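You operate a simulated robot arm through the tools that you are given. There is no shell and no other tool.

The job below is to be done with a simulated robot arm. You get a single attempt, and the scene is never put back.

JOB
Fit both stop posts, then slide both battens up to them.
Fine: orange post in the orange socket, blue in the blue.

Only the result counts: the job must be done as asked and must still hold three seconds after the hand-in. Knocking over, shifting, dropping, spilling or breaking anything else fails it.

ROBOT AND FRAMES
A 7-joint arm with a fingered hand, fixed in place. Base frame: the origin is at the foot of the arm, x ahead of it, y to its left, z up; the work surface is at about z = 0.75. Readings come in m, rad, newtons and seconds.
Its first joint turns from -2.897 to 2.897 rad. Payload 3.7 kg.
The tool frame sits at the grasp point between the pads (the TCP): z along the fingers, y along the line on which they close. The tips reach 0.025 m beyond it. Largest opening 0.088 m; the body of the gripper starts 0.029 m behind the TCP. The gripper is a hand of 5 fingers: y runs from the thumb to the fingers, the wrist lies at [-0.013, -0.106, -0.174] in the tool frame, and closing takes about 1.5 s.
Orientation is that of the tool frame in the base frame, as a unit quaternion [x, y, z, w]. With the fingers straight down and the wrist toward the robot, the tool's x, y and z point along [0, 1, 0], [1, 0, 0] and [0, 0, -1] of the base frame.

CONTROLS
- The arm moves only by the tool play_rows. Its argument "moves" is a list of rows, each a list of 6 numbers: the shift along the tool's x, y, z in m, then the turn, a rotation vector about the tool's x, y, z in degrees. In form: [[x, y, z, rx, ry, rz], ...]. A call has 1 to 20 rows; each row shifts and turns the commanded pose from where the row before left it, along the tool's axes as they then stand. "fingers" is the finger opening in m, from 0 to 0.088, set as the call begins (left out, the last holds). A row lasts 0.2 s, in which the tool goes at most 0.05 m and 0.15 rad; a call with a longer step from one row to the next is refused whole, and so is a gripper value outside its range. A pose out of reach is approached as far as the arm can. The call stops where the force on the tool passes 40 N (or 10 N more than at its start, if that is more) or the arm is blocked; 0.2 s more then pass. Each finger travels about 0.108 m/s and halts on what it meets, pressing with about 28 N; the grip force reading is that of the motor and also rises with nothing between the fingers. The clock runs only during rows and for 0.2 s after the last one: add rows that do not move to give the fingers time. The reply holds the time, the measured pose of the TCP, the force on the tool along the base axes, the opening and the grip force, in the units named above and with some noise, with the torque about the TCP (base axes, N m) and any sound that the robot's microphone picked up.
- Cameras (640 x 400 px; columns grow to the right, rows downward): "scene" is fixed at [0.4019, 0.6506, 1.3402]; the picture's right is [-0.12, -0.99, 0.00], its down [-0.97, 0.11, -0.20] and it looks along [0.20, -0.02, -0.98] (base axes); focal length 217 px, centre (320, 200). "wrist" rides on the gripper at [0.059, -0.079, -0.105] in the tool frame; the picture's right is [-0.73, 0.32, -0.61], its down [-0.62, -0.68, 0.38] and it looks along [-0.29, 0.66, 0.70] (tool axes); focal length 234 px, centre (320, 200). There is no depth. A picture from a camera that has moved, and an enlarged one, comes with that camera's place and axes in the base frame and with its lens.
- capture(camera): a new picture of that camera. The clock stands still meanwhile.
- move_fingers(index, middle, ring, little, thumb_bend, thumb_turn): sets how far each is bent, from 0 (flat) to 1 (curled in); at 0.3 the hand is open as for a grip, at 0.7 the pads meet at the TCP. One left out holds its place. A second passes; each finger stops where it meets its share of the squeeze, and holds until it gets a number again. A gripper value or a shape takes the hand back. It gives what a move gives, with no picture; readings hold the bend of each and the force on index, middle, ring, little, thumb and palm. thumb_turn goes from beside the hand (0) to across from the fingers (1), as for a grip.
- preshape(shape): the hand has 5 fingers and takes this shape, open, in about a second: jaw (thumb against the fingers, like two jaws); tri (thumb and two fingers); tip (a fingertip pinch); poke (one finger out to press); point (the index stretched); flat (the hand flat); cup (the hand cupped); fist (a fist). The gripper value then closes the fingers along that shape, each until it touches; the sizes above hold for jaw. It gives what a move gives, with no picture.
- close_up(camera, box): a new picture of the part [left, top, right, bottom] of that camera's present view, enlarged. The clock stands still meanwhile.
- job_done(): hands the job in; it is judged then, once.

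Places have to be worked out from the pictures, the camera data and where the tool is seen. Open the gripper and draw the arm clear of the work before you hand the job in, unless the task says otherwise.

The tools are called after "Emit:" as name(argument=value, ...) on one line, values as JSON. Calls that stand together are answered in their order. play_rows: Moves the arm, as the interface text tells. Its arguments: {"type":"object","properties":{"moves":{"type":"array","items":{"type":"array","items":{"type":"number"}}},"fingers":{"type":"number"}},"required":["moves"]} The other tools are called the same way: preshape (shape) gives the hand a shape; move_fingers (index, middle, ring, little, thumb_bend, thumb_turn) moves the fingers one by one; capture (camera) takes a picture; close_up (camera, box) takes an enlarged picture of a part of a camera's view; job_done () hands the job in.

At the start:

```text
t: 0.0
tcp_pos: [0.4829, 0.4367, 1.0102]
ee_rot: [0.707, 0.707, 0.0, 0.0]
contact_force: [-0.2, -0.6, -0.9]
ft_torque: [-0.02, -0.01, 0.0]
grip_width: 0.0877
gripper_force: 0.1
shape: jaw
bend: [0.3, 0.3, 0.3, 0.3, 0.3, 0.98]
finger forces: [0.1, 0.0, 0.2, 0.1, 0.0, 0.1]
```

scene: 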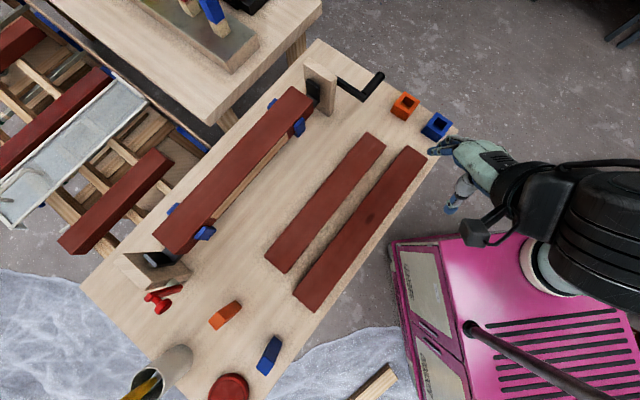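
wrist: 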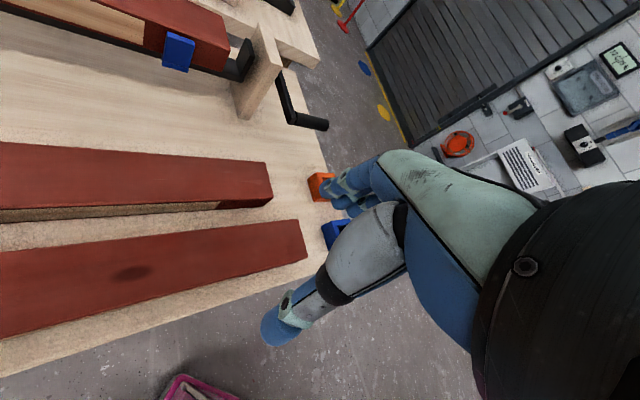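

I'll start by enlarging the scene view to see the posts, sockets and battens clearly before moving.

Emit:
close_up(camera="scene", box=[360, 60, 480, 160])

Emit:
close_up(camera="scene", box=[180, 280, 320, 400])

Emit:
close_up(camera="scene", box=[240, 110, 460, 330])

Emit:
close_up(camera="wrist", box=[240, 120, 400, 280])

```text
4.00 times, centred on (420, 110) of scene
camera zoom: at [0.4019, 0.6506, 1.3402], right [-0.12, -0.99, 0.0], down [-0.97, 0.11, -0.2], along [0.2, -0.02, -0.98], focal length 867 px, centre (-80, 560)
```

zoom: 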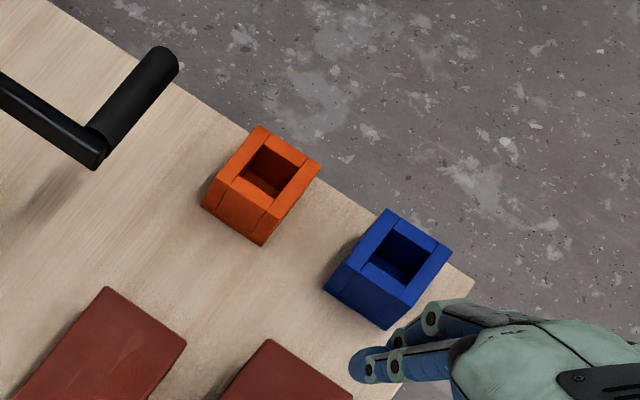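

```text
3.33 times, centred on (250, 340) of scene
camera zoom: at [0.4019, 0.6506, 1.3402], right [-0.12, -0.99, 0.0], down [-0.97, 0.11, -0.2], along [0.2, -0.02, -0.98], focal length 723 px, centre (553, -267)
```

zoom: 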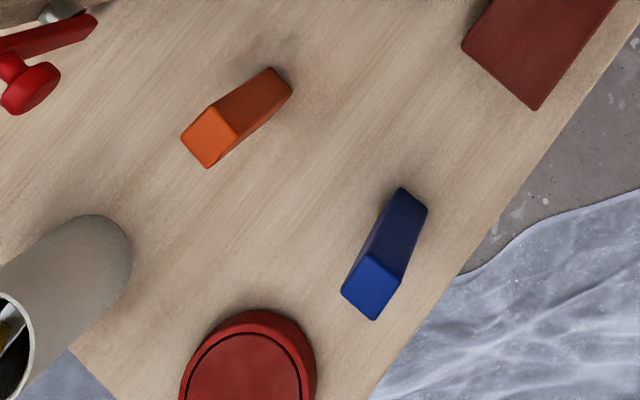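

```text
1.82 times, centred on (350, 220) of scene
camera zoom: at [0.4019, 0.6506, 1.3402], right [-0.12, -0.99, 0.0], down [-0.97, 0.11, -0.2], along [0.2, -0.02, -0.98], focal length 394 px, centre (266, 164)
```

zoom: 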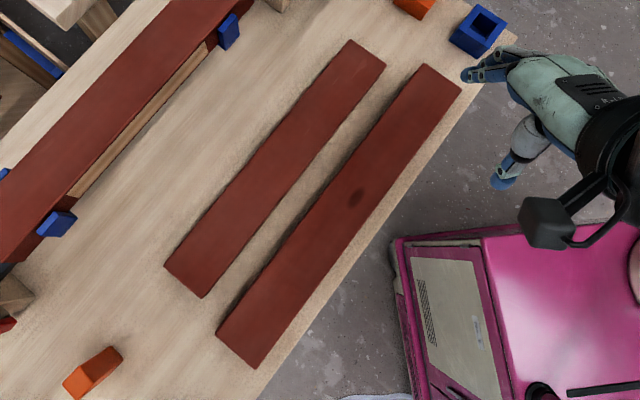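

```text
2.50 times, centred on (320, 200) of wrist
camera zoom: at [0.4056, 0.4944, 1.1151], right [0.32, -0.73, 0.61], down [-0.68, -0.62, -0.38], along [0.66, -0.29, -0.7], focal length 585 px, centre (320, 200)
```

zoom: 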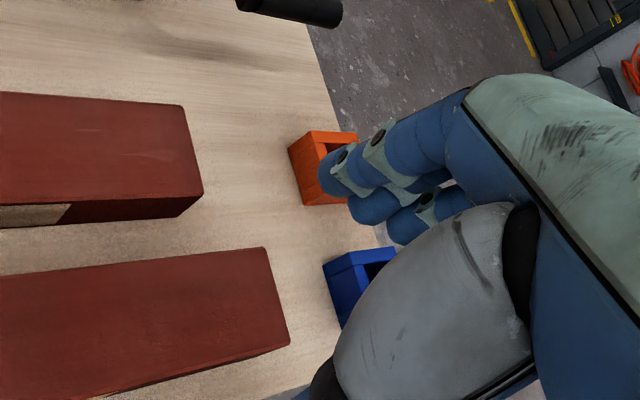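

The posts stand upright at the near-left end and the sockets are open boxes at the far-right corner. I'll zoom in tighter to measure the socket holes and post tops.

Emit:
close_up(camera="scene", box=[388, 86, 428, 126])

Emit:
close_up(camera="scene", box=[418, 106, 458, 146])

Emit:
close_up(camera="scene", box=[205, 295, 245, 335])

Emit:
close_up(camera="scene", box=[248, 333, 288, 378])

```text
10.00 times, centred on (408, 106) of scene
camera zoom: at [0.4019, 0.6506, 1.3402], right [-0.12, -0.99, 0.0], down [-0.97, 0.11, -0.2], along [0.2, -0.02, -0.98], focal length 2168 px, centre (-560, 1140)
```

zoom: 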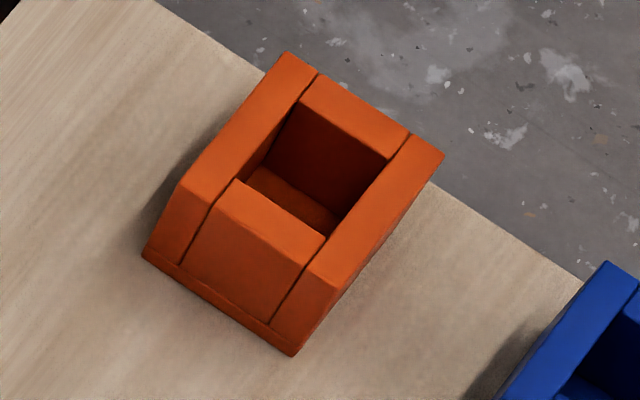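

```text
10.00 times, centred on (438, 126) of scene
camera zoom: at [0.4019, 0.6506, 1.3402], right [-0.12, -0.99, 0.0], down [-0.97, 0.11, -0.2], along [0.2, -0.02, -0.98], focal length 2168 px, centre (-860, 940)
```

zoom: 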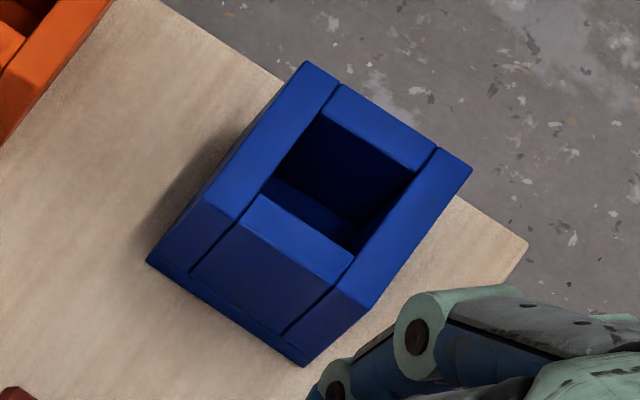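

```text
10.00 times, centred on (225, 315) of scene
camera zoom: at [0.4019, 0.6506, 1.3402], right [-0.12, -0.99, 0.0], down [-0.97, 0.11, -0.2], along [0.2, -0.02, -0.98], focal length 2168 px, centre (1270, -950)
```

zoom: 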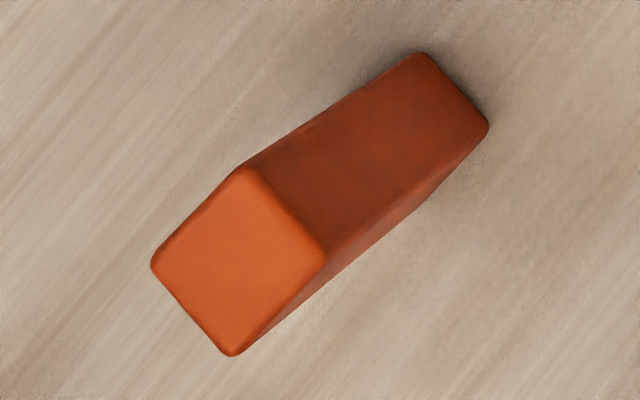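

```text
8.89 times, centred on (268, 356) of scene
camera zoom: at [0.4019, 0.6506, 1.3402], right [-0.12, -0.99, 0.0], down [-0.97, 0.11, -0.2], along [0.2, -0.02, -0.98], focal length 1927 px, centre (782, -1182)
```

zoom: 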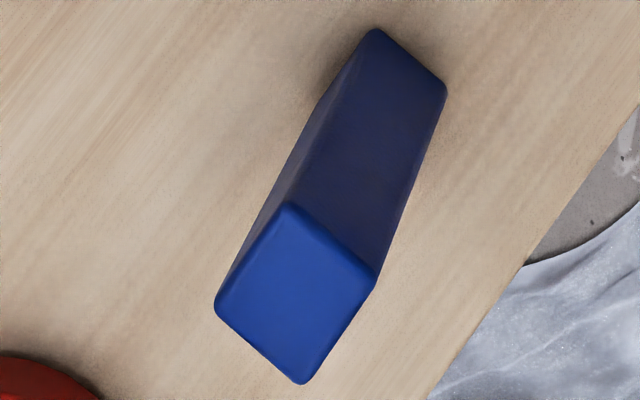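

Posts and sockets are measured: orange socket ≈(0.769, 0.355), blue socket ≈(0.691, 0.277), orange post ≈(0.271, 0.883), blue post ≈(0.176, 0.788). All are squared to about 45°. I'll look closer at the hand's geometry and the battens before moving.

Emit:
close_up(camera="scene", box=[420, 110, 520, 230])

Emit:
close_up(camera="scene", box=[340, 120, 440, 200])

Emit:
close_up(camera="scene", box=[250, 230, 350, 320])

Emit:
close_up(camera="wrist", box=[0, 120, 320, 320])

```text
3.33 times, centred on (470, 170) of scene
camera zoom: at [0.4019, 0.6506, 1.3402], right [-0.12, -0.99, 0.0], down [-0.97, 0.11, -0.2], along [0.2, -0.02, -0.98], focal length 723 px, centre (-180, 300)
```

zoom: 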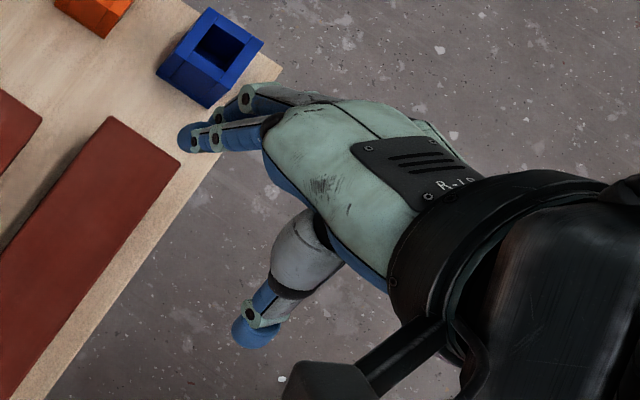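

```text
5.00 times, centred on (390, 160) of scene
camera zoom: at [0.4019, 0.6506, 1.3402], right [-0.12, -0.99, 0.0], down [-0.97, 0.11, -0.2], along [0.2, -0.02, -0.98], focal length 1084 px, centre (-30, 400)
```

zoom: 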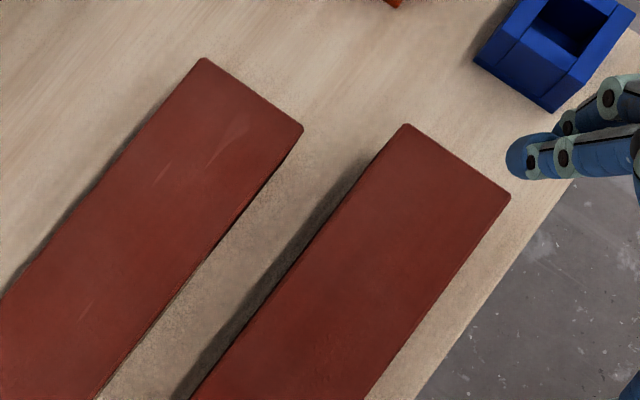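

```text
4.44 times, centred on (300, 275) of scene
camera zoom: at [0.4019, 0.6506, 1.3402], right [-0.12, -0.99, 0.0], down [-0.97, 0.11, -0.2], along [0.2, -0.02, -0.98], focal length 964 px, centre (409, -133)
```

zoom: 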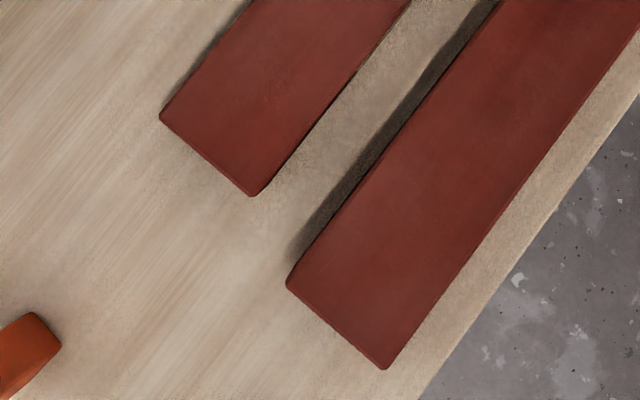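

```text
2.00 times, centred on (160, 220) of wrist
camera zoom: at [0.4056, 0.4944, 1.1151], right [0.32, -0.73, 0.61], down [-0.68, -0.62, -0.38], along [0.66, -0.29, -0.7], focal length 468 px, centre (640, 160)
```

zoom: 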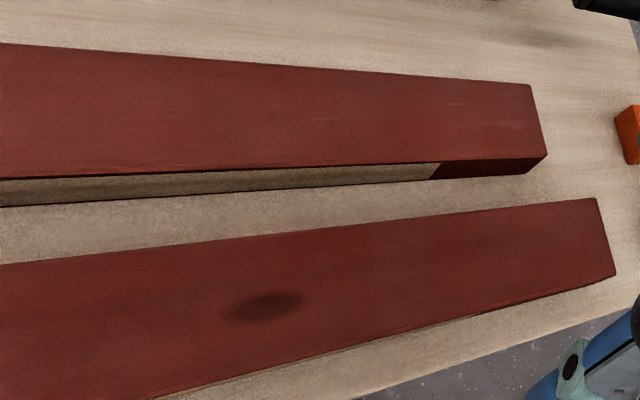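

The hand points straight down with thumb toward the robot. Battens lie on the bench axis (45°), with the posts behind them and the sockets ahead. I'll turn the tool about 41° so the closing line lies across the orange post's faces, staying at this height.

Emit:
play_rows(moves=[[0, 0, 0, 0, 0, -8.2], [0, 0, 0, 0, 0, -8.2], [0, 0, 0, 0, 0, -8.2], [0, 0, 0, 0, 0, -8.2], [0, 0, 0, 0, 0, -8.2]], fingers=0.088)

```text
t: 1.2
tcp_pos: [0.4831, 0.4356, 1.0111]
ee_rot: [0.414, 0.91, -0.001, 0.0]
contact_force: [-0.2, 0.7, 0.7]
ft_torque: [0.02, -0.03, 0.01]
grip_width: 0.0875
gripper_force: 0.2
shape: jaw
bend: [0.3, 0.3, 0.3, 0.3, 0.3, 0.98]
finger forces: [0.0, 0.0, 0.0, 0.0, 0.0, 0.0]
```

The tool's closing line is now at 41°, matching the post. Next I'll travel to a hover above the orange post, about 0.1 m over its top.

Emit:
play_rows(moves=[[0.034, 0.0096, 0.0044, 0, 0, 0], [0.034, 0.0096, 0.0044, 0, 0, 0], [0.034, 0.0096, 0.0044, 0, 0, 0], [0.034, 0.0096, 0.0044, 0, 0, 0], [0.034, 0.0096, 0.0044, 0, 0, 0], [0.034, 0.0096, 0.0044, 0, 0, 0], [0.034, 0.0096, 0.0044, 0, 0, 0], [0.034, 0.0096, 0.0044, 0, 0, 0], [0.034, 0.0096, 0.0044, 0, 0, 0], [0.034, 0.0096, 0.0044, 0, 0, 0], [0.034, 0.0096, 0.0044, 0, 0, 0], [0.034, 0.0096, 0.0044, 0, 0, 0], [0.034, 0.0096, 0.0044, 0, 0, 0], [0.034, 0.0093, 0.0044, 0, 0, 0], [0, 0, 0, 0, 0, 0]])

Emit:
capture(camera="wrist")

Emit:
capture(camera="scene")

```text
t: 4.4
tcp_pos: [0.2832, 0.839, 0.9426]
ee_rot: [0.415, 0.91, -0.001, 0.0]
contact_force: [-0.5, 0.1, -0.2]
ft_torque: [0.0, -0.03, 0.04]
grip_width: 0.0875
gripper_force: 0.0
shape: jaw
bend: [0.3, 0.3, 0.3, 0.3, 0.3, 0.98]
finger forces: [0.0, 0.0, 0.0, 0.0, 0.1, 0.1]
out of reach, approached as far as the arm can: row 13, 14
```

```text
taken
camera wrist: at [0.1864, 0.832, 1.0468], right [0.72, -0.34, 0.61], down [-0.1, -0.92, -0.38], along [0.69, 0.21, -0.7], focal length 234 px, centre (320, 200)
```

wrist: 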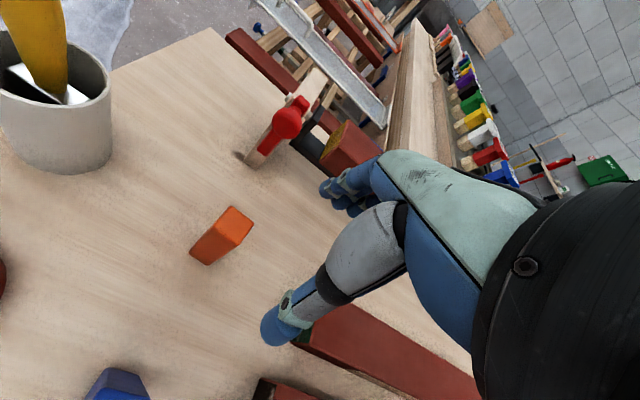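

```text
taken
```

scene: 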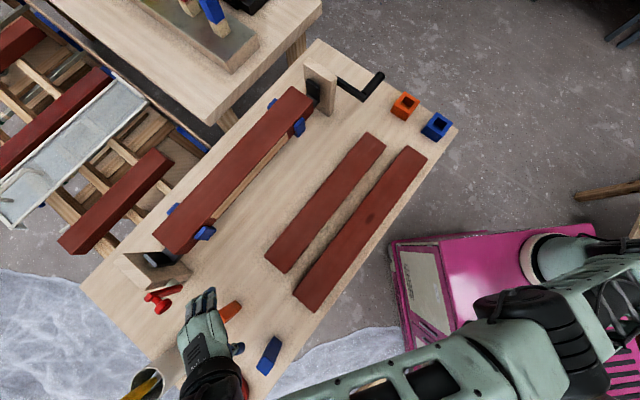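

The arm stopped short (at 0.283, 0.839) because this height is at the edge of its reach. Reach should be larger lower down, so I'll back off along tool -x, drop to about z 0.88 in the free space and check how far out it then gets.

Emit:
play_rows(moves=[[-0.03, 0, 0, 0, 0, 0], [-0.03, 0, 0, 0, 0, 0], [-0.02, 0, 0, 0, 0, 0], [0, 0, 0.03, 0, 0, 0], [0, 0, 0.03, 0, 0, 0], [0, 0, 0, 0, 0, 0]])

Emit:
capture(camera="wrist")

```text
t: 5.8
tcp_pos: [0.3385, 0.7783, 0.8831]
ee_rot: [0.414, 0.91, 0.0, 0.0]
contact_force: [-0.1, -0.3, -0.2]
ft_torque: [0.01, -0.02, 0.02]
grip_width: 0.0877
gripper_force: 0.1
shape: jaw
bend: [0.3, 0.3, 0.3, 0.3, 0.3, 0.98]
finger forces: [0.1, 0.0, 0.0, 0.0, 0.0, 0.0]
```

```text
taken
camera wrist: at [0.2401, 0.7705, 0.9874], right [0.72, -0.34, 0.61], down [-0.11, -0.92, -0.38], along [0.69, 0.21, -0.7], focal length 234 px, centre (320, 200)
```

wrist: 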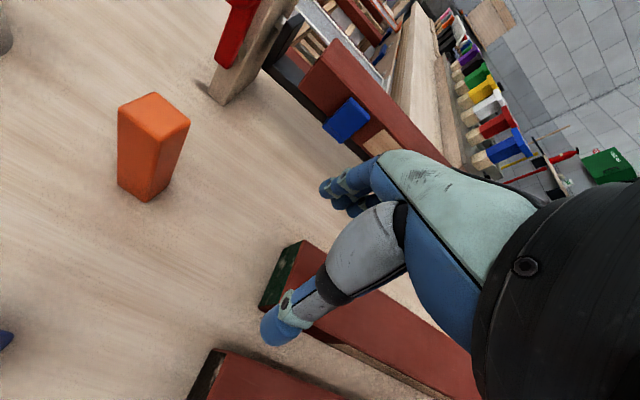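

The command restarts from the measured pose, and the wrist view confirms the post at (0.272, 0.882) with its top near z 0.845. At this height the tips clear the top by about 13 mm, so I'll edge outward toward it to test reach.

Emit:
play_rows(moves=[[0.02, 0.018, 0, 0, 0, 0], [0.03, 0, 0, 0, 0, 0], [0.025, 0, 0, 0, 0, 0], [0.025, 0, 0, 0, 0, 0], [0.023, 0, 0, 0, 0, 0], [0, 0, 0, 0, 0, 0]])

Emit:
capture(camera="wrist")

Emit:
close_up(camera="scene", box=[160, 260, 300, 400])

```text
t: 7.2
tcp_pos: [0.2698, 0.8585, 0.8755]
ee_rot: [0.415, 0.91, 0.0, 0.0]
contact_force: [-0.1, 0.5, -0.6]
ft_torque: [0.03, 0.0, 0.02]
grip_width: 0.0877
gripper_force: 0.0
shape: jaw
bend: [0.3, 0.3, 0.3, 0.3, 0.3, 0.98]
finger forces: [0.1, 0.1, 0.0, 0.0, 0.1, 0.0]
out of reach, approached as far as the arm can: row 4, 5
```

```text
taken
camera wrist: at [0.1732, 0.8521, 0.9808], right [0.72, -0.34, 0.61], down [-0.11, -0.92, -0.38], along [0.69, 0.21, -0.7], focal length 234 px, centre (320, 200)
```

wrist: 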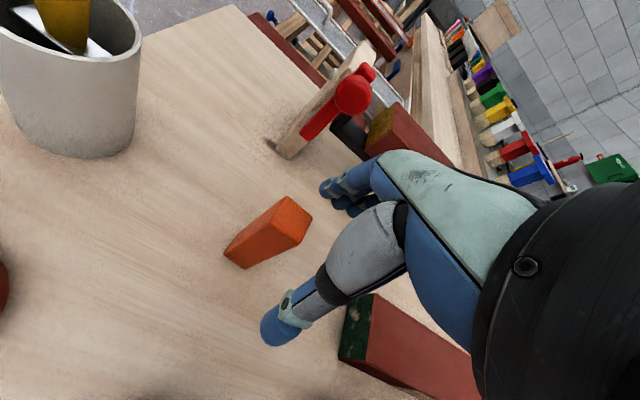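

```text
2.86 times, centred on (230, 330) of scene
camera zoom: at [0.4019, 0.6506, 1.3402], right [-0.12, -0.99, 0.0], down [-0.97, 0.11, -0.2], along [0.2, -0.02, -0.98], focal length 619 px, centre (577, -171)
```

zoom: 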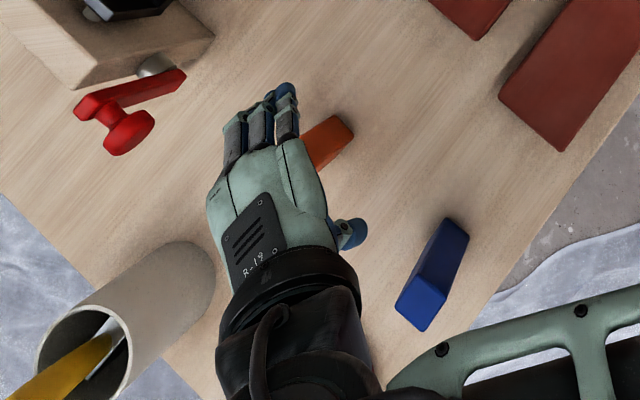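

The reach grows as it goes lower (r 0.900 here, 0.924 needed). I'll back off so the post is outside the fingers, descend to about z 0.82 and approach it sideways with the open jaw.

Emit:
play_rows(moves=[[-0.035, 0, 0, 0, 0, 0], [-0.035, 0, 0, 0, 0, 0], [0, 0, 0.03, 0, 0, 0], [0, 0, 0.025, 0, 0, 0], [0, 0.017, 0, 0, 0, 0], [0, 0, 0, 0, 0, 0]])

Emit:
capture(camera="wrist")

```text
t: 8.6
tcp_pos: [0.33, 0.8186, 0.8208]
ee_rot: [0.415, 0.91, 0.001, 0.001]
contact_force: [0.6, 0.0, -0.2]
ft_torque: [0.0, 0.01, -0.03]
grip_width: 0.0878
gripper_force: 0.1
shape: jaw
bend: [0.3, 0.3, 0.3, 0.3, 0.3, 0.98]
finger forces: [0.0, 0.0, 0.0, 0.0, 0.1, 0.0]
```

```text
taken
camera wrist: at [0.233, 0.8106, 0.925], right [0.72, -0.34, 0.61], down [-0.11, -0.92, -0.38], along [0.69, 0.21, -0.7], focal length 234 px, centre (320, 200)
```

wrist: 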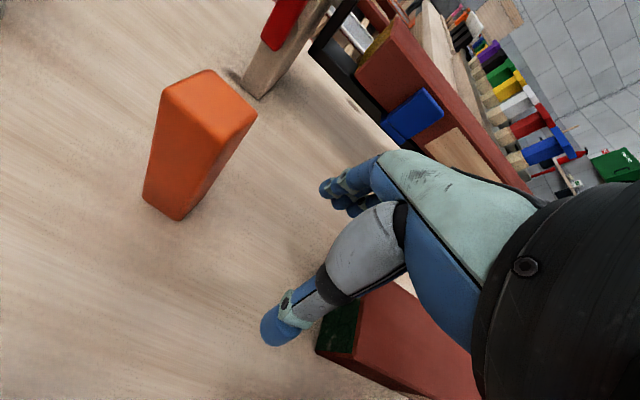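

The post is now 87 mm away along tool x and centred to 2 mm in y. I'll slide the open jaw around it slowly.

Emit:
play_rows(moves=[[0.02, -0.002, 0, 0, 0, 0], [0.02, 0, 0, 0, 0, 0], [0.018, 0, 0, 0, 0, 0], [0.015, 0, 0, 0, 0, 0], [0, 0, 0, 0, 0, 0]])

Emit:
capture(camera="wrist")

Emit:
close_up(camera="scene", box=[160, 260, 300, 400])

```text
t: 9.8
tcp_pos: [0.2807, 0.8721, 0.8213]
ee_rot: [0.415, 0.91, 0.0, 0.0]
contact_force: [0.4, -0.3, 0.1]
ft_torque: [-0.01, -0.01, -0.02]
grip_width: 0.0876
gripper_force: 0.1
shape: jaw
bend: [0.3, 0.3, 0.3, 0.3, 0.3, 0.98]
finger forces: [0.1, 0.1, 0.0, 0.0, 0.0, 0.1]
```

```text
taken
camera wrist: at [0.1831, 0.8645, 0.9264], right [0.72, -0.34, 0.61], down [-0.11, -0.92, -0.38], along [0.69, 0.21, -0.7], focal length 234 px, centre (320, 200)
```

wrist: 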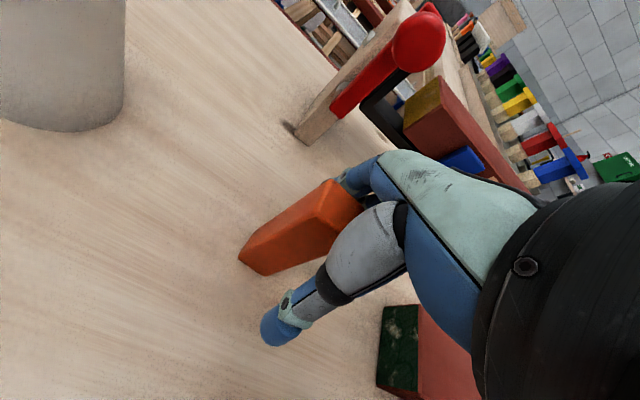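

```text
2.86 times, centred on (230, 330) of scene
camera zoom: at [0.4019, 0.6506, 1.3402], right [-0.12, -0.99, 0.0], down [-0.97, 0.11, -0.2], along [0.2, -0.02, -0.98], focal length 619 px, centre (577, -171)
```

zoom: 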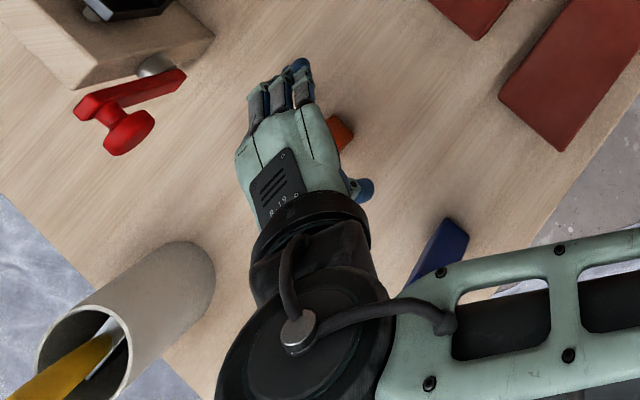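

The jaw is around the post, centred in y, with 15 mm left to go in x. No contact so far; I'll move the remainder.

Emit:
play_rows(moves=[[0.008, 0, 0, 0, 0, 0], [0.006, 0, 0, 0, 0, 0], [0, 0, 0, 0, 0, 0]])

Emit:
close_up(camera="wrist", box=[220, 120, 440, 360])

```text
t: 10.6
tcp_pos: [0.2731, 0.874, 0.8189]
ee_rot: [0.415, 0.91, 0.0, 0.0]
contact_force: [-0.1, 0.3, -0.2]
ft_torque: [0.0, -0.03, 0.02]
grip_width: 0.088
gripper_force: 0.0
shape: jaw
bend: [0.3, 0.3, 0.3, 0.3, 0.3, 0.98]
finger forces: [0.0, 0.0, 0.0, 0.0, 0.1, 0.1]
out of reach, approached as far as the arm can: row 1, 2
```

```text
1.67 times, centred on (330, 240) of wrist
camera zoom: at [0.176, 0.8661, 0.924], right [0.72, -0.34, 0.61], down [-0.11, -0.92, -0.38], along [0.69, 0.21, -0.7], focal length 390 px, centre (303, 133)
```

zoom: 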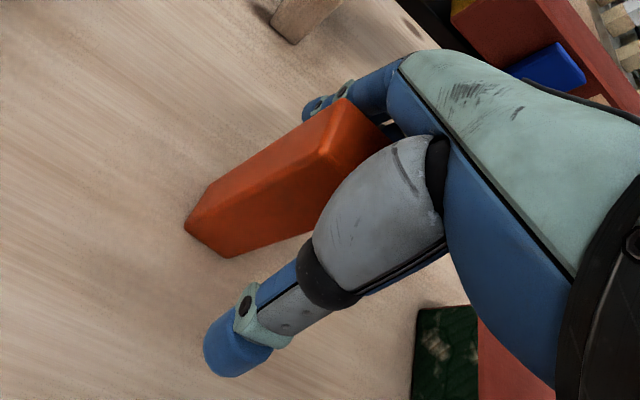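

The reach limit leaves me 8 mm short in x and 4 mm in y. A 3° tilt pulls the wrist in, so I'll tilt slightly and shift the remaining few millimetres so that both sides meet the post together.

Emit:
play_rows(moves=[[0, 0, 0, -3, 0, 0], [0.002, 0.002, 0, 0, 0, 0], [0.002, 0.002, 0, 0, 0, 0], [0.003, 0, 0, 0, 0, 0], [0, 0, 0, 0, 0, 0]])

Emit:
close_up(camera="wrist", box=[220, 120, 440, 360])

Emit:
close_up(camera="scene", box=[190, 270, 270, 350])

```text
t: 11.8
tcp_pos: [0.2719, 0.8802, 0.8181]
ee_rot: [0.415, 0.91, 0.024, 0.011]
contact_force: [-0.3, -0.5, 0.8]
ft_torque: [-0.04, -0.05, 0.01]
grip_width: 0.0879
gripper_force: 0.0
shape: jaw
bend: [0.3, 0.3, 0.3, 0.3, 0.3, 0.98]
finger forces: [0.1, 0.0, 0.1, 0.1, 0.1, 0.0]
```

```text
1.67 times, centred on (330, 240) of wrist
camera zoom: at [0.17, 0.8693, 0.9192], right [0.7, -0.36, 0.62], down [-0.09, -0.9, -0.42], along [0.71, 0.24, -0.66], focal length 390 px, centre (303, 133)
```

zoom: 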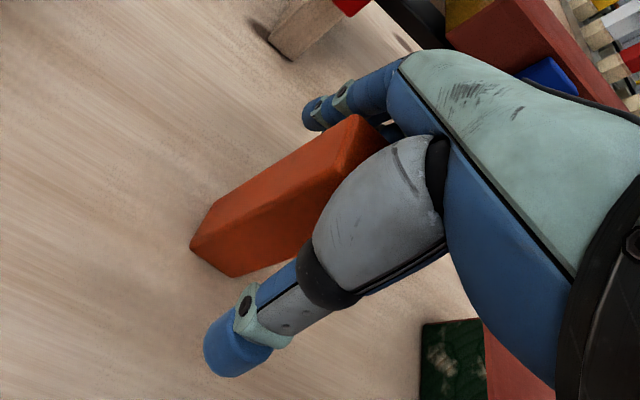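

```text
5.00 times, centred on (230, 310) of scene
camera zoom: at [0.4019, 0.6506, 1.3402], right [-0.12, -0.99, 0.0], down [-0.97, 0.11, -0.2], along [0.2, -0.02, -0.98], focal length 1084 px, centre (770, -350)
```

zoom: 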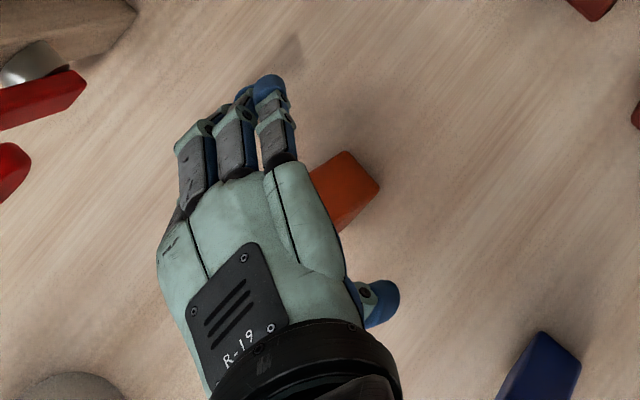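

The TCP is now within about 3 mm of the post's axis at z 0.818. I'll close the fingers on it and wait.

Emit:
play_rows(moves=[[0, 0, 0, 0, 0, 0], [0, 0, 0, 0, 0, 0], [0, 0, 0, 0, 0, 0], [0, 0, 0, 0, 0, 0], [0, 0, 0, 0, 0, 0], [0, 0, 0, 0, 0, 0], [0, 0, 0, 0, 0, 0], [0, 0, 0, 0, 0, 0]], fingers=0.01)

Emit:
close_up(camera="wrist", box=[220, 120, 440, 360])

Emit:
close_up(camera="scene", box=[190, 270, 270, 350])

```text
t: 13.6
tcp_pos: [0.2707, 0.879, 0.8189]
ee_rot: [0.415, 0.91, 0.024, 0.011]
contact_force: [-0.1, 0.2, -0.4]
ft_torque: [0.0, -0.01, -0.02]
grip_width: 0.0231
gripper_force: 27.6
shape: jaw
bend: [0.74, 0.55, 0.61, 0.59, 0.75, 1.0]
finger forces: [15.1, 8.7, 0.0, 0.0, 23.9, 0.0]
```

```text
1.67 times, centred on (330, 240) of wrist
camera zoom: at [0.1699, 0.8694, 0.919], right [0.7, -0.36, 0.62], down [-0.09, -0.9, -0.42], along [0.71, 0.24, -0.66], focal length 390 px, centre (303, 133)
```

zoom: 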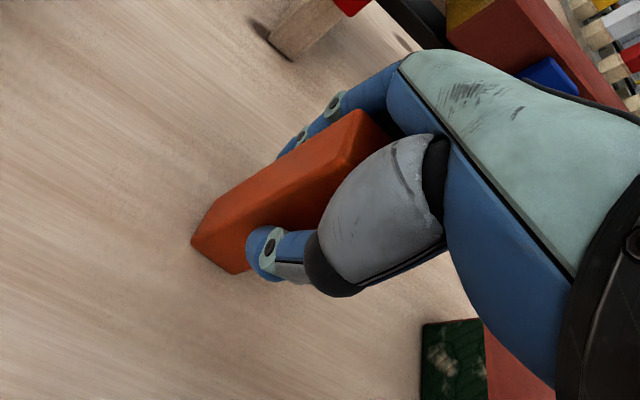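

```text
5.00 times, centred on (230, 310) of scene
camera zoom: at [0.4019, 0.6506, 1.3402], right [-0.12, -0.99, 0.0], down [-0.97, 0.11, -0.2], along [0.2, -0.02, -0.98], focal length 1084 px, centre (770, -350)
```

zoom: 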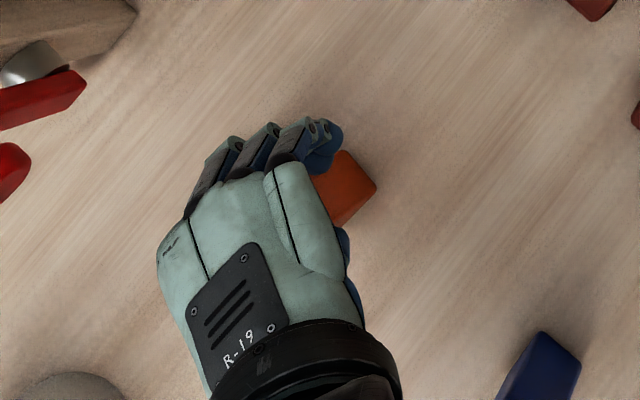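

The grip reads 27.6 N with a 23 mm width; index, middle and thumb press on the post. I'll lift it a few centimetres and inspect how it sits.

Emit:
play_rows(moves=[[0, 0.0005, -0.01, 0, 0, 0], [0, 0.001, -0.02, 0, 0, 0], [0, 0.001, -0.02, 0, 0, 0], [0, 0, 0, 0, 0, 0]])

Emit:
close_up(camera="wrist", box=[220, 120, 440, 360])

Emit:
close_up(camera="scene", box=[190, 270, 270, 350])

```text
t: 14.6
tcp_pos: [0.2736, 0.8674, 0.8648]
ee_rot: [0.415, 0.909, 0.023, 0.011]
contact_force: [-0.7, 0.6, -1.0]
ft_torque: [0.0, 0.0, 0.01]
grip_width: 0.0233
gripper_force: 28.2
shape: jaw
bend: [0.74, 0.55, 0.61, 0.59, 0.75, 1.0]
finger forces: [15.1, 8.8, 0.0, 0.1, 23.9, 0.0]
out of reach, approached as far as the arm can: row 2, 3
```

```text
1.67 times, centred on (330, 240) of wrist
camera zoom: at [0.171, 0.8565, 0.9655], right [0.7, -0.36, 0.62], down [-0.09, -0.9, -0.42], along [0.71, 0.23, -0.66], focal length 390 px, centre (303, 133)
```

zoom: 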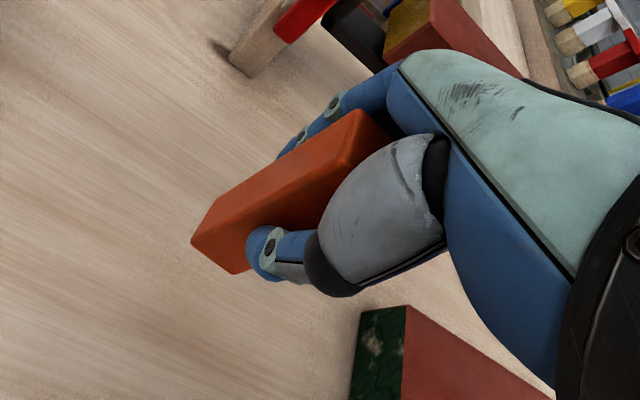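

```text
5.00 times, centred on (230, 310) of scene
camera zoom: at [0.4019, 0.6506, 1.3402], right [-0.12, -0.99, 0.0], down [-0.97, 0.11, -0.2], along [0.2, -0.02, -0.98], focal length 1084 px, centre (770, -350)
```

zoom: 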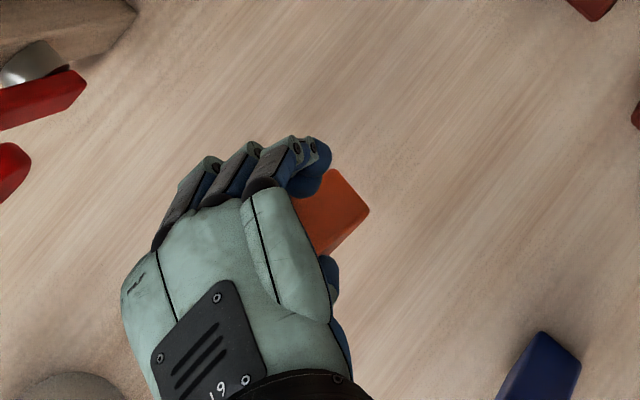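

The post is held firmly and upright. I'll raise it while drawing back along the bench axis, then carry it over the battens toward the orange socket at about z 0.945.

Emit:
play_rows(moves=[[-0.02, 0, -0.02, 0, 0, 0], [-0.02, 0.001, -0.02, 0, 0, 0], [-0.02, 0.001, -0.02, 0, 0, 0], [-0.02, 0.001, -0.02, 0, 0, 0], [-0.035, 0, 0, 0, 0, 0], [-0.035, 0.002, 0, 0, 0, 0], [-0.035, 0.002, 0, 0, 0, 0], [-0.035, 0.002, 0, 0, 0, 0], [-0.035, 0.002, 0, 0, 0, 0], [-0.035, 0.002, 0, 0, 0, 0], [-0.035, 0.002, 0, 0, 0, 0], [-0.035, 0.002, 0, 0, 0, 0], [-0.035, 0.002, 0, 0, 0, 0], [-0.035, 0.002, 0, 0, 0, 0], [0, 0, 0, 0, 0, 0]])

Emit:
capture(camera="scene")

```text
t: 17.8
tcp_pos: [0.5922, 0.7665, 1.0353]
ee_rot: [0.415, 0.91, 0.022, 0.012]
contact_force: [0.1, -0.1, -0.9]
ft_torque: [0.02, 0.0, 0.01]
grip_width: 0.0232
gripper_force: 27.3
shape: jaw
bend: [0.74, 0.55, 0.61, 0.59, 0.75, 1.0]
finger forces: [15.0, 8.9, 0.0, 0.0, 23.9, 0.0]
out of reach, approached as far as the arm can: row 1, 2, 3, 4, 5, 6, 7, 8, 9, 10, 11, 12, 13, 14
```

```text
taken
```

scene: 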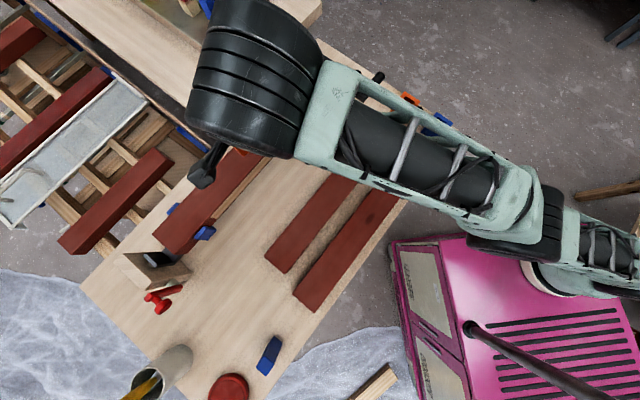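

Those rows were flagged out of reach: the arm stayed stretched and swung out to (0.592, 0.767, 1.035), still holding the post with no contact. I'll first draw it straight back toward the robot to get off the reach boundary.

Emit:
play_rows(moves=[[0, -0.02, 0, 0, 0, 0], [0, -0.02, 0, 0, 0, 0], [0, -0.025, 0, 0, 0, 0], [0, -0.025, 0, 0, 0, 0], [0, 0, 0, 0, 0, 0]])

Emit:
capture(camera="scene")

Emit:
capture(camera="wrist")

```text
t: 19.0
tcp_pos: [0.5407, 0.7687, 1.0605]
ee_rot: [0.416, 0.909, 0.021, 0.011]
contact_force: [0.1, 0.0, -0.8]
ft_torque: [-0.01, -0.03, -0.01]
grip_width: 0.0233
gripper_force: 27.6
shape: jaw
bend: [0.74, 0.55, 0.61, 0.59, 0.75, 1.0]
finger forces: [15.1, 8.8, 0.1, 0.1, 23.9, 0.0]
out of reach, approached as far as the arm can: row 1, 2, 3, 4
```

```text
taken
```

scene: 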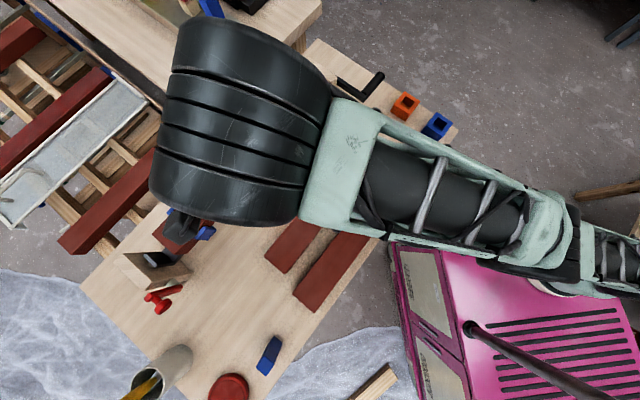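

```text
taken
camera wrist: at [0.4397, 0.7575, 1.1615], right [0.7, -0.36, 0.62], down [-0.09, -0.91, -0.42], along [0.71, 0.23, -0.66], focal length 234 px, centre (320, 200)
```

wrist: 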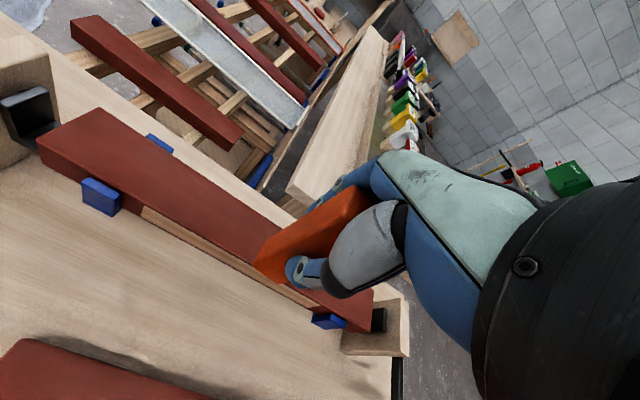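

The arm is close to straight, so pulling inward needs large elbow motion per row and falls short. The post is still held at a safe height, so I'll pull inward with much smaller steps.

Emit:
play_rows(moves=[[-0.001, -0.005, 0, 0, 0, 0], [-0.001, -0.005, 0, 0, 0, 0], [-0.001, -0.006, 0, 0, 0, 0], [-0.001, -0.006, 0, 0, 0, 0], [-0.002, -0.008, 0, 0, 0, 0], [-0.002, -0.008, 0, 0, 0, 0], [-0.002, -0.01, 0, 0, 0, 0], [-0.002, -0.01, 0, 0, 0, 0], [0, 0, 0, 0, 0, 0]])

```text
t: 21.0
tcp_pos: [0.5164, 0.7623, 1.0824]
ee_rot: [0.415, 0.91, 0.023, 0.009]
contact_force: [-0.2, 0.2, -0.1]
ft_torque: [0.01, -0.01, 0.01]
grip_width: 0.0235
gripper_force: 28.1
shape: jaw
bend: [0.74, 0.55, 0.61, 0.59, 0.75, 1.0]
finger forces: [15.1, 8.8, 0.1, 0.1, 23.9, 0.1]
out of reach, approached as far as the arm can: row 1, 2, 3, 4, 5, 6, 7, 8
```

Still sliding along a limit rather than following. I'll look at the arm's configuration before trying anything else.

Emit:
capture(camera="scene")

Emit:
capture(camera="wrist")

```text
taken
```

scene: 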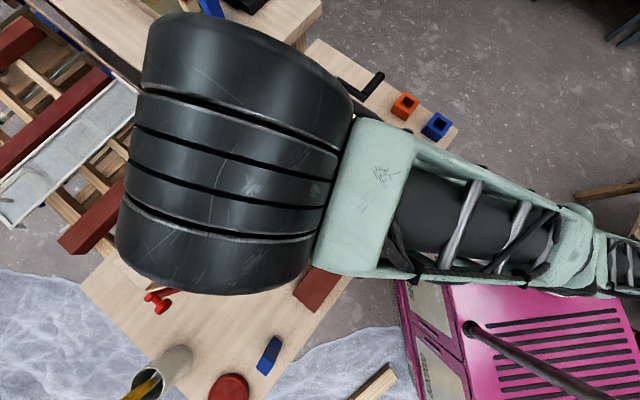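

```text
taken
camera wrist: at [0.4144, 0.7527, 1.1819], right [0.7, -0.36, 0.62], down [-0.09, -0.9, -0.42], along [0.71, 0.23, -0.66], focal length 234 px, centre (320, 200)
```

wrist: 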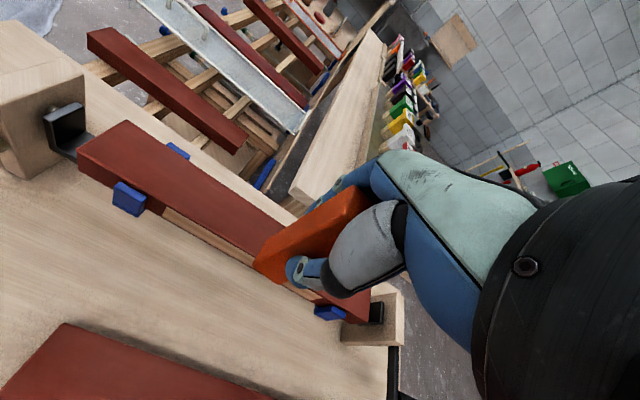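

Nothing is near the hand. I'll test whether undoing the small tilt frees the arm from the limit.

Emit:
play_rows(moves=[[0, 0, 0, 3, 0, 0], [0, 0, 0, 0, 0, 0]])

```text
t: 21.6
tcp_pos: [0.5142, 0.7569, 1.0771]
ee_rot: [0.415, 0.91, 0.0, 0.0]
contact_force: [0.3, -0.7, -1.0]
ft_torque: [-0.03, 0.0, -0.01]
grip_width: 0.0233
gripper_force: 27.9
shape: jaw
bend: [0.74, 0.55, 0.61, 0.59, 0.75, 1.0]
finger forces: [15.2, 8.8, 0.0, 0.0, 24.0, 0.1]
out of reach, approached as far as the arm can: row 1
```

The blocked direction is consistently "toward the shoulder" – the elbow is locked straight, so pulling in directly has no effect. Moving downward should make the elbow bend; there's about 0.15 m of clear height under the post, so I'll go down in small steps.

Emit:
play_rows(moves=[[0, 0, 0.015, 0, 0, 0], [0, 0, 0.015, 0, 0, 0], [0, 0, 0.015, 0, 0, 0], [0, 0, 0, 0, 0, 0]])

```text
t: 22.6
tcp_pos: [0.5188, 0.7728, 1.0438]
ee_rot: [0.415, 0.91, 0.0, 0.0]
contact_force: [0.1, 0.2, -1.6]
ft_torque: [0.0, -0.01, 0.04]
grip_width: 0.0233
gripper_force: 27.8
shape: jaw
bend: [0.74, 0.55, 0.61, 0.59, 0.75, 1.0]
finger forces: [15.2, 8.8, 0.0, 0.0, 23.9, 0.0]
out of reach, approached as far as the arm can: row 1, 2, 3
```

Only the motion component along the forearm is blocked. I'll look closely at the elbow and shoulder in the scene view to understand the arm's shape.

Emit:
close_up(camera="scene", box=[500, 160, 640, 320])

Emit:
capture(camera="scene")

```text
2.50 times, centred on (570, 240) of scene
camera zoom: at [0.4019, 0.6506, 1.3402], right [-0.12, -0.99, 0.0], down [-0.97, 0.11, -0.2], along [0.2, -0.02, -0.98], focal length 542 px, centre (-305, 100)
```

zoom: 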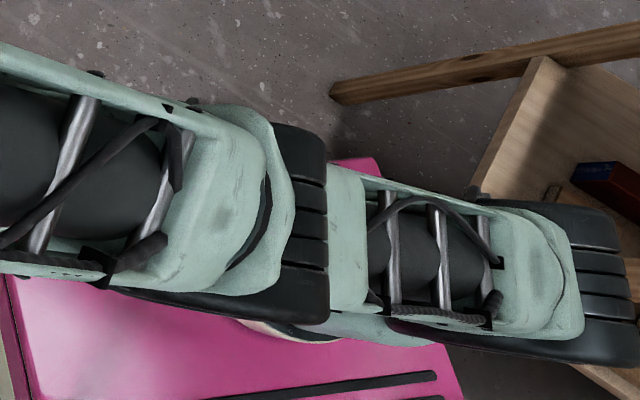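

```text
taken
```

scene: 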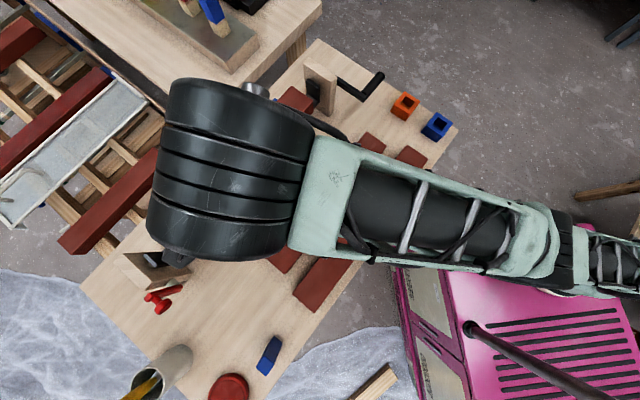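

The arm is indeed stretched out in a line. I'll try larger steps aimed exactly along the blocked direction (toward the elbow), which gives the solver the strongest push to bend it.

Emit:
play_rows(moves=[[-0.024, -0.036, 0.023, 0, 0, 0], [-0.024, -0.036, 0.023, 0, 0, 0], [0, 0, 0, 0, 0, 0]])

```text
t: 23.4
tcp_pos: [0.5194, 0.7723, 1.0428]
ee_rot: [0.415, 0.91, -0.001, -0.001]
contact_force: [0.8, -0.1, -0.8]
ft_torque: [0.03, -0.02, -0.01]
grip_width: 0.0235
gripper_force: 28.0
shape: jaw
bend: [0.74, 0.55, 0.61, 0.59, 0.75, 1.0]
finger forces: [15.2, 8.8, 0.0, 0.0, 23.9, 0.0]
out of reach, approached as far as the arm can: row 1, 2
```

No motion at all along that line. To tell whether this is the outer reach or some one-sided limit, I'll test a small move in the opposite (outward and up) direction.

Emit:
play_rows(moves=[[0.01, 0.015, -0.0095, 0, 0, 0], [0, 0, 0, 0, 0, 0]])

```text
t: 24.0
tcp_pos: [0.5194, 0.7724, 1.043]
ee_rot: [0.415, 0.91, 0.0, 0.0]
contact_force: [0.2, 0.5, -0.1]
ft_torque: [-0.03, -0.02, 0.03]
grip_width: 0.0236
gripper_force: 28.5
shape: jaw
bend: [0.74, 0.55, 0.61, 0.59, 0.75, 1.0]
finger forces: [15.3, 8.7, 0.0, 0.0, 23.9, 0.0]
out of reach, approached as far as the arm can: row 1
```

Blocked both ways, so it's an exact straight-elbow singularity. A pitch rotation of the hand (fingers swinging toward the robot) must use the elbow joint, so I'll rotate about 21° in free air and then see.

Emit:
play_rows(moves=[[0, 0, 0, 5.84, -3.84, 0], [0, 0, 0, 5.84, -3.84, 0], [0, 0, 0, 5.84, -3.84, 0], [0, 0, 0, 0, 0, 0]])

```text
t: 25.0
tcp_pos: [0.5113, 0.7085, 1.0167]
ee_rot: [0.409, 0.894, -0.18, 0.027]
contact_force: [0.6, -0.4, 0.1]
ft_torque: [-0.01, 0.0, -0.02]
grip_width: 0.0234
gripper_force: 27.6
shape: jaw
bend: [0.74, 0.55, 0.61, 0.59, 0.75, 1.0]
finger forces: [15.2, 8.9, 0.0, 0.1, 23.9, 0.0]
out of reach, approached as far as the arm can: row 1, 2, 3
```

The hand rotated and the TCP came in to y 0.709. I'll now try the inward step along the arm again.

Emit:
play_rows(moves=[[-0.011, -0.0164, 0.0226, 0, 0, 0], [-0.011, -0.0164, 0.0226, 0, 0, 0], [0, 0, 0, 0, 0, 0]])

```text
t: 25.8
tcp_pos: [0.5103, 0.7086, 1.0153]
ee_rot: [0.408, 0.894, -0.18, 0.028]
contact_force: [0.2, 0.1, 0.2]
ft_torque: [-0.02, 0.03, 0.0]
grip_width: 0.0235
gripper_force: 28.4
shape: jaw
bend: [0.74, 0.55, 0.61, 0.59, 0.75, 1.0]
finger forces: [15.3, 8.8, 0.0, 0.0, 23.9, 0.0]
out of reach, approached as far as the arm can: row 1, 2
```

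Still locked, so the elbow may sit at a stop that this rotation pushes against. I'll rotate back the opposite way, past vertical, which asks the elbow to bend in the other sense.

Emit:
play_rows(moves=[[0, 0, 0, -5.84, 3.84, 0], [0, 0, 0, -5.84, 3.84, 0], [0, 0, 0, -5.84, 3.84, 0], [0, 0, 0, -5.84, 3.84, 0], [0, 0, 0, -5.84, 3.84, 0], [0, 0, 0, 0, 0, 0]])

```text
t: 27.2
tcp_pos: [0.5373, 0.811, 1.0676]
ee_rot: [0.411, 0.903, 0.12, -0.019]
contact_force: [-0.2, -0.3, -0.6]
ft_torque: [-0.02, 0.02, 0.04]
grip_width: 0.0231
gripper_force: 27.8
shape: jaw
bend: [0.74, 0.55, 0.61, 0.59, 0.75, 1.0]
finger forces: [15.2, 8.7, 0.1, 0.0, 24.0, 0.0]
out of reach, approached as far as the arm can: row 1, 2, 3, 4, 5
```

The whole hand just swings about a straight arm. I'll look at the right edge of the scene view to locate the shoulder and elbow better.

Emit:
close_up(camera="scene", box=[500, 180, 640, 400])

Emit:
close_up(camera="scene", box=[60, 0, 640, 400])

```text
1.82 times, centred on (570, 290) of scene
camera zoom: at [0.4019, 0.6506, 1.3402], right [-0.12, -0.99, 0.0], down [-0.97, 0.11, -0.2], along [0.2, -0.02, -0.98], focal length 394 px, centre (-134, 36)
```

zoom: 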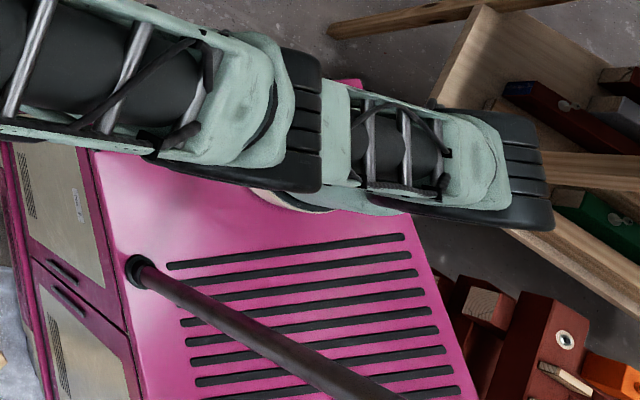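

```text
1.00 times, centred on (350, 200) of scene (not enlarged: the box is as wide or as high as the picture)
camera zoom: at [0.4019, 0.6506, 1.3402], right [-0.12, -0.99, 0.0], down [-0.97, 0.11, -0.2], along [0.2, -0.02, -0.98], focal length 217 px, centre (290, 200)
```

zoom: 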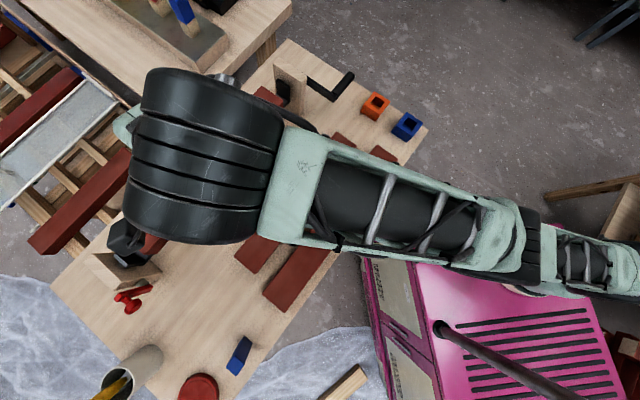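

The shoulder axis seems to be near (0.26, -0.03), so the orange post was near full stretch. I'll now swing the hand about the wrist – rotating the fingers in while moving the TCP in and down with it – so the elbow has to bend. The hand is still about 0.2 m above the clamp.

Emit:
play_rows(moves=[[-0.021, -0.032, 0.027, 5.84, -3.84, 0], [-0.021, -0.032, 0.027, 5.84, -3.84, 0], [0, 0, 0, 0, 0, 0]])

```text
t: 28.0
tcp_pos: [0.526, 0.7821, 1.02]
ee_rot: [0.415, 0.91, -0.002, 0.001]
contact_force: [-0.8, 0.1, -0.8]
ft_torque: [0.0, 0.01, -0.01]
grip_width: 0.0236
gripper_force: 27.5
shape: jaw
bend: [0.74, 0.55, 0.61, 0.59, 0.75, 1.0]
finger forces: [15.3, 8.7, 0.0, 0.0, 24.0, 0.1]
out of reach, approached as far as the arm can: row 1, 2
```

The hand is vertical again at (0.526, 0.782, 1.02) and still stretched. I'll continue the same combined swing for about 35° more, always with an inward pull so nothing straightens the elbow again; the post's lower end stays above z≈0.86.

Emit:
play_rows(moves=[[-0.021, -0.032, 0.02, 5.84, -3.84, 0], [-0.021, -0.032, 0.02, 5.84, -3.84, 0], [-0.021, -0.032, 0.02, 5.84, -3.84, 0], [-0.021, -0.032, 0.018, 5.84, -3.84, 0], [0, 0, 0, 0, 0, 0]])

```text
t: 29.2
tcp_pos: [0.5003, 0.6897, 1.0009]
ee_rot: [0.403, 0.882, -0.24, 0.038]
contact_force: [-0.4, 0.2, 0.1]
ft_torque: [0.02, -0.01, -0.01]
grip_width: 0.0232
gripper_force: 27.8
shape: jaw
bend: [0.74, 0.55, 0.61, 0.59, 0.75, 1.0]
finger forces: [15.4, 8.8, 0.0, 0.1, 24.0, 0.0]
out of reach, approached as far as the arm can: row 1, 2, 3, 4
```

Fingers are now swung in about 28°. I'll apply a strong pull purely along the arm axis to see whether the elbow now gives.

Emit:
play_rows(moves=[[-0.0128, -0.02, 0.038, 0, 0, 0], [-0.0128, -0.02, 0.038, 0, 0, 0], [-0.0128, -0.02, 0.038, 0, 0, 0], [0, 0, 0, 0, 0, 0]])

```text
t: 30.2
tcp_pos: [0.4998, 0.6939, 0.9943]
ee_rot: [0.403, 0.883, -0.239, 0.037]
contact_force: [0.6, -0.4, -0.9]
ft_torque: [0.0, -0.03, 0.0]
grip_width: 0.0233
gripper_force: 28.1
shape: jaw
bend: [0.74, 0.55, 0.61, 0.59, 0.75, 1.0]
finger forces: [15.4, 8.8, 0.0, 0.0, 24.0, 0.0]
out of reach, approached as far as the arm can: row 1, 2, 3
```

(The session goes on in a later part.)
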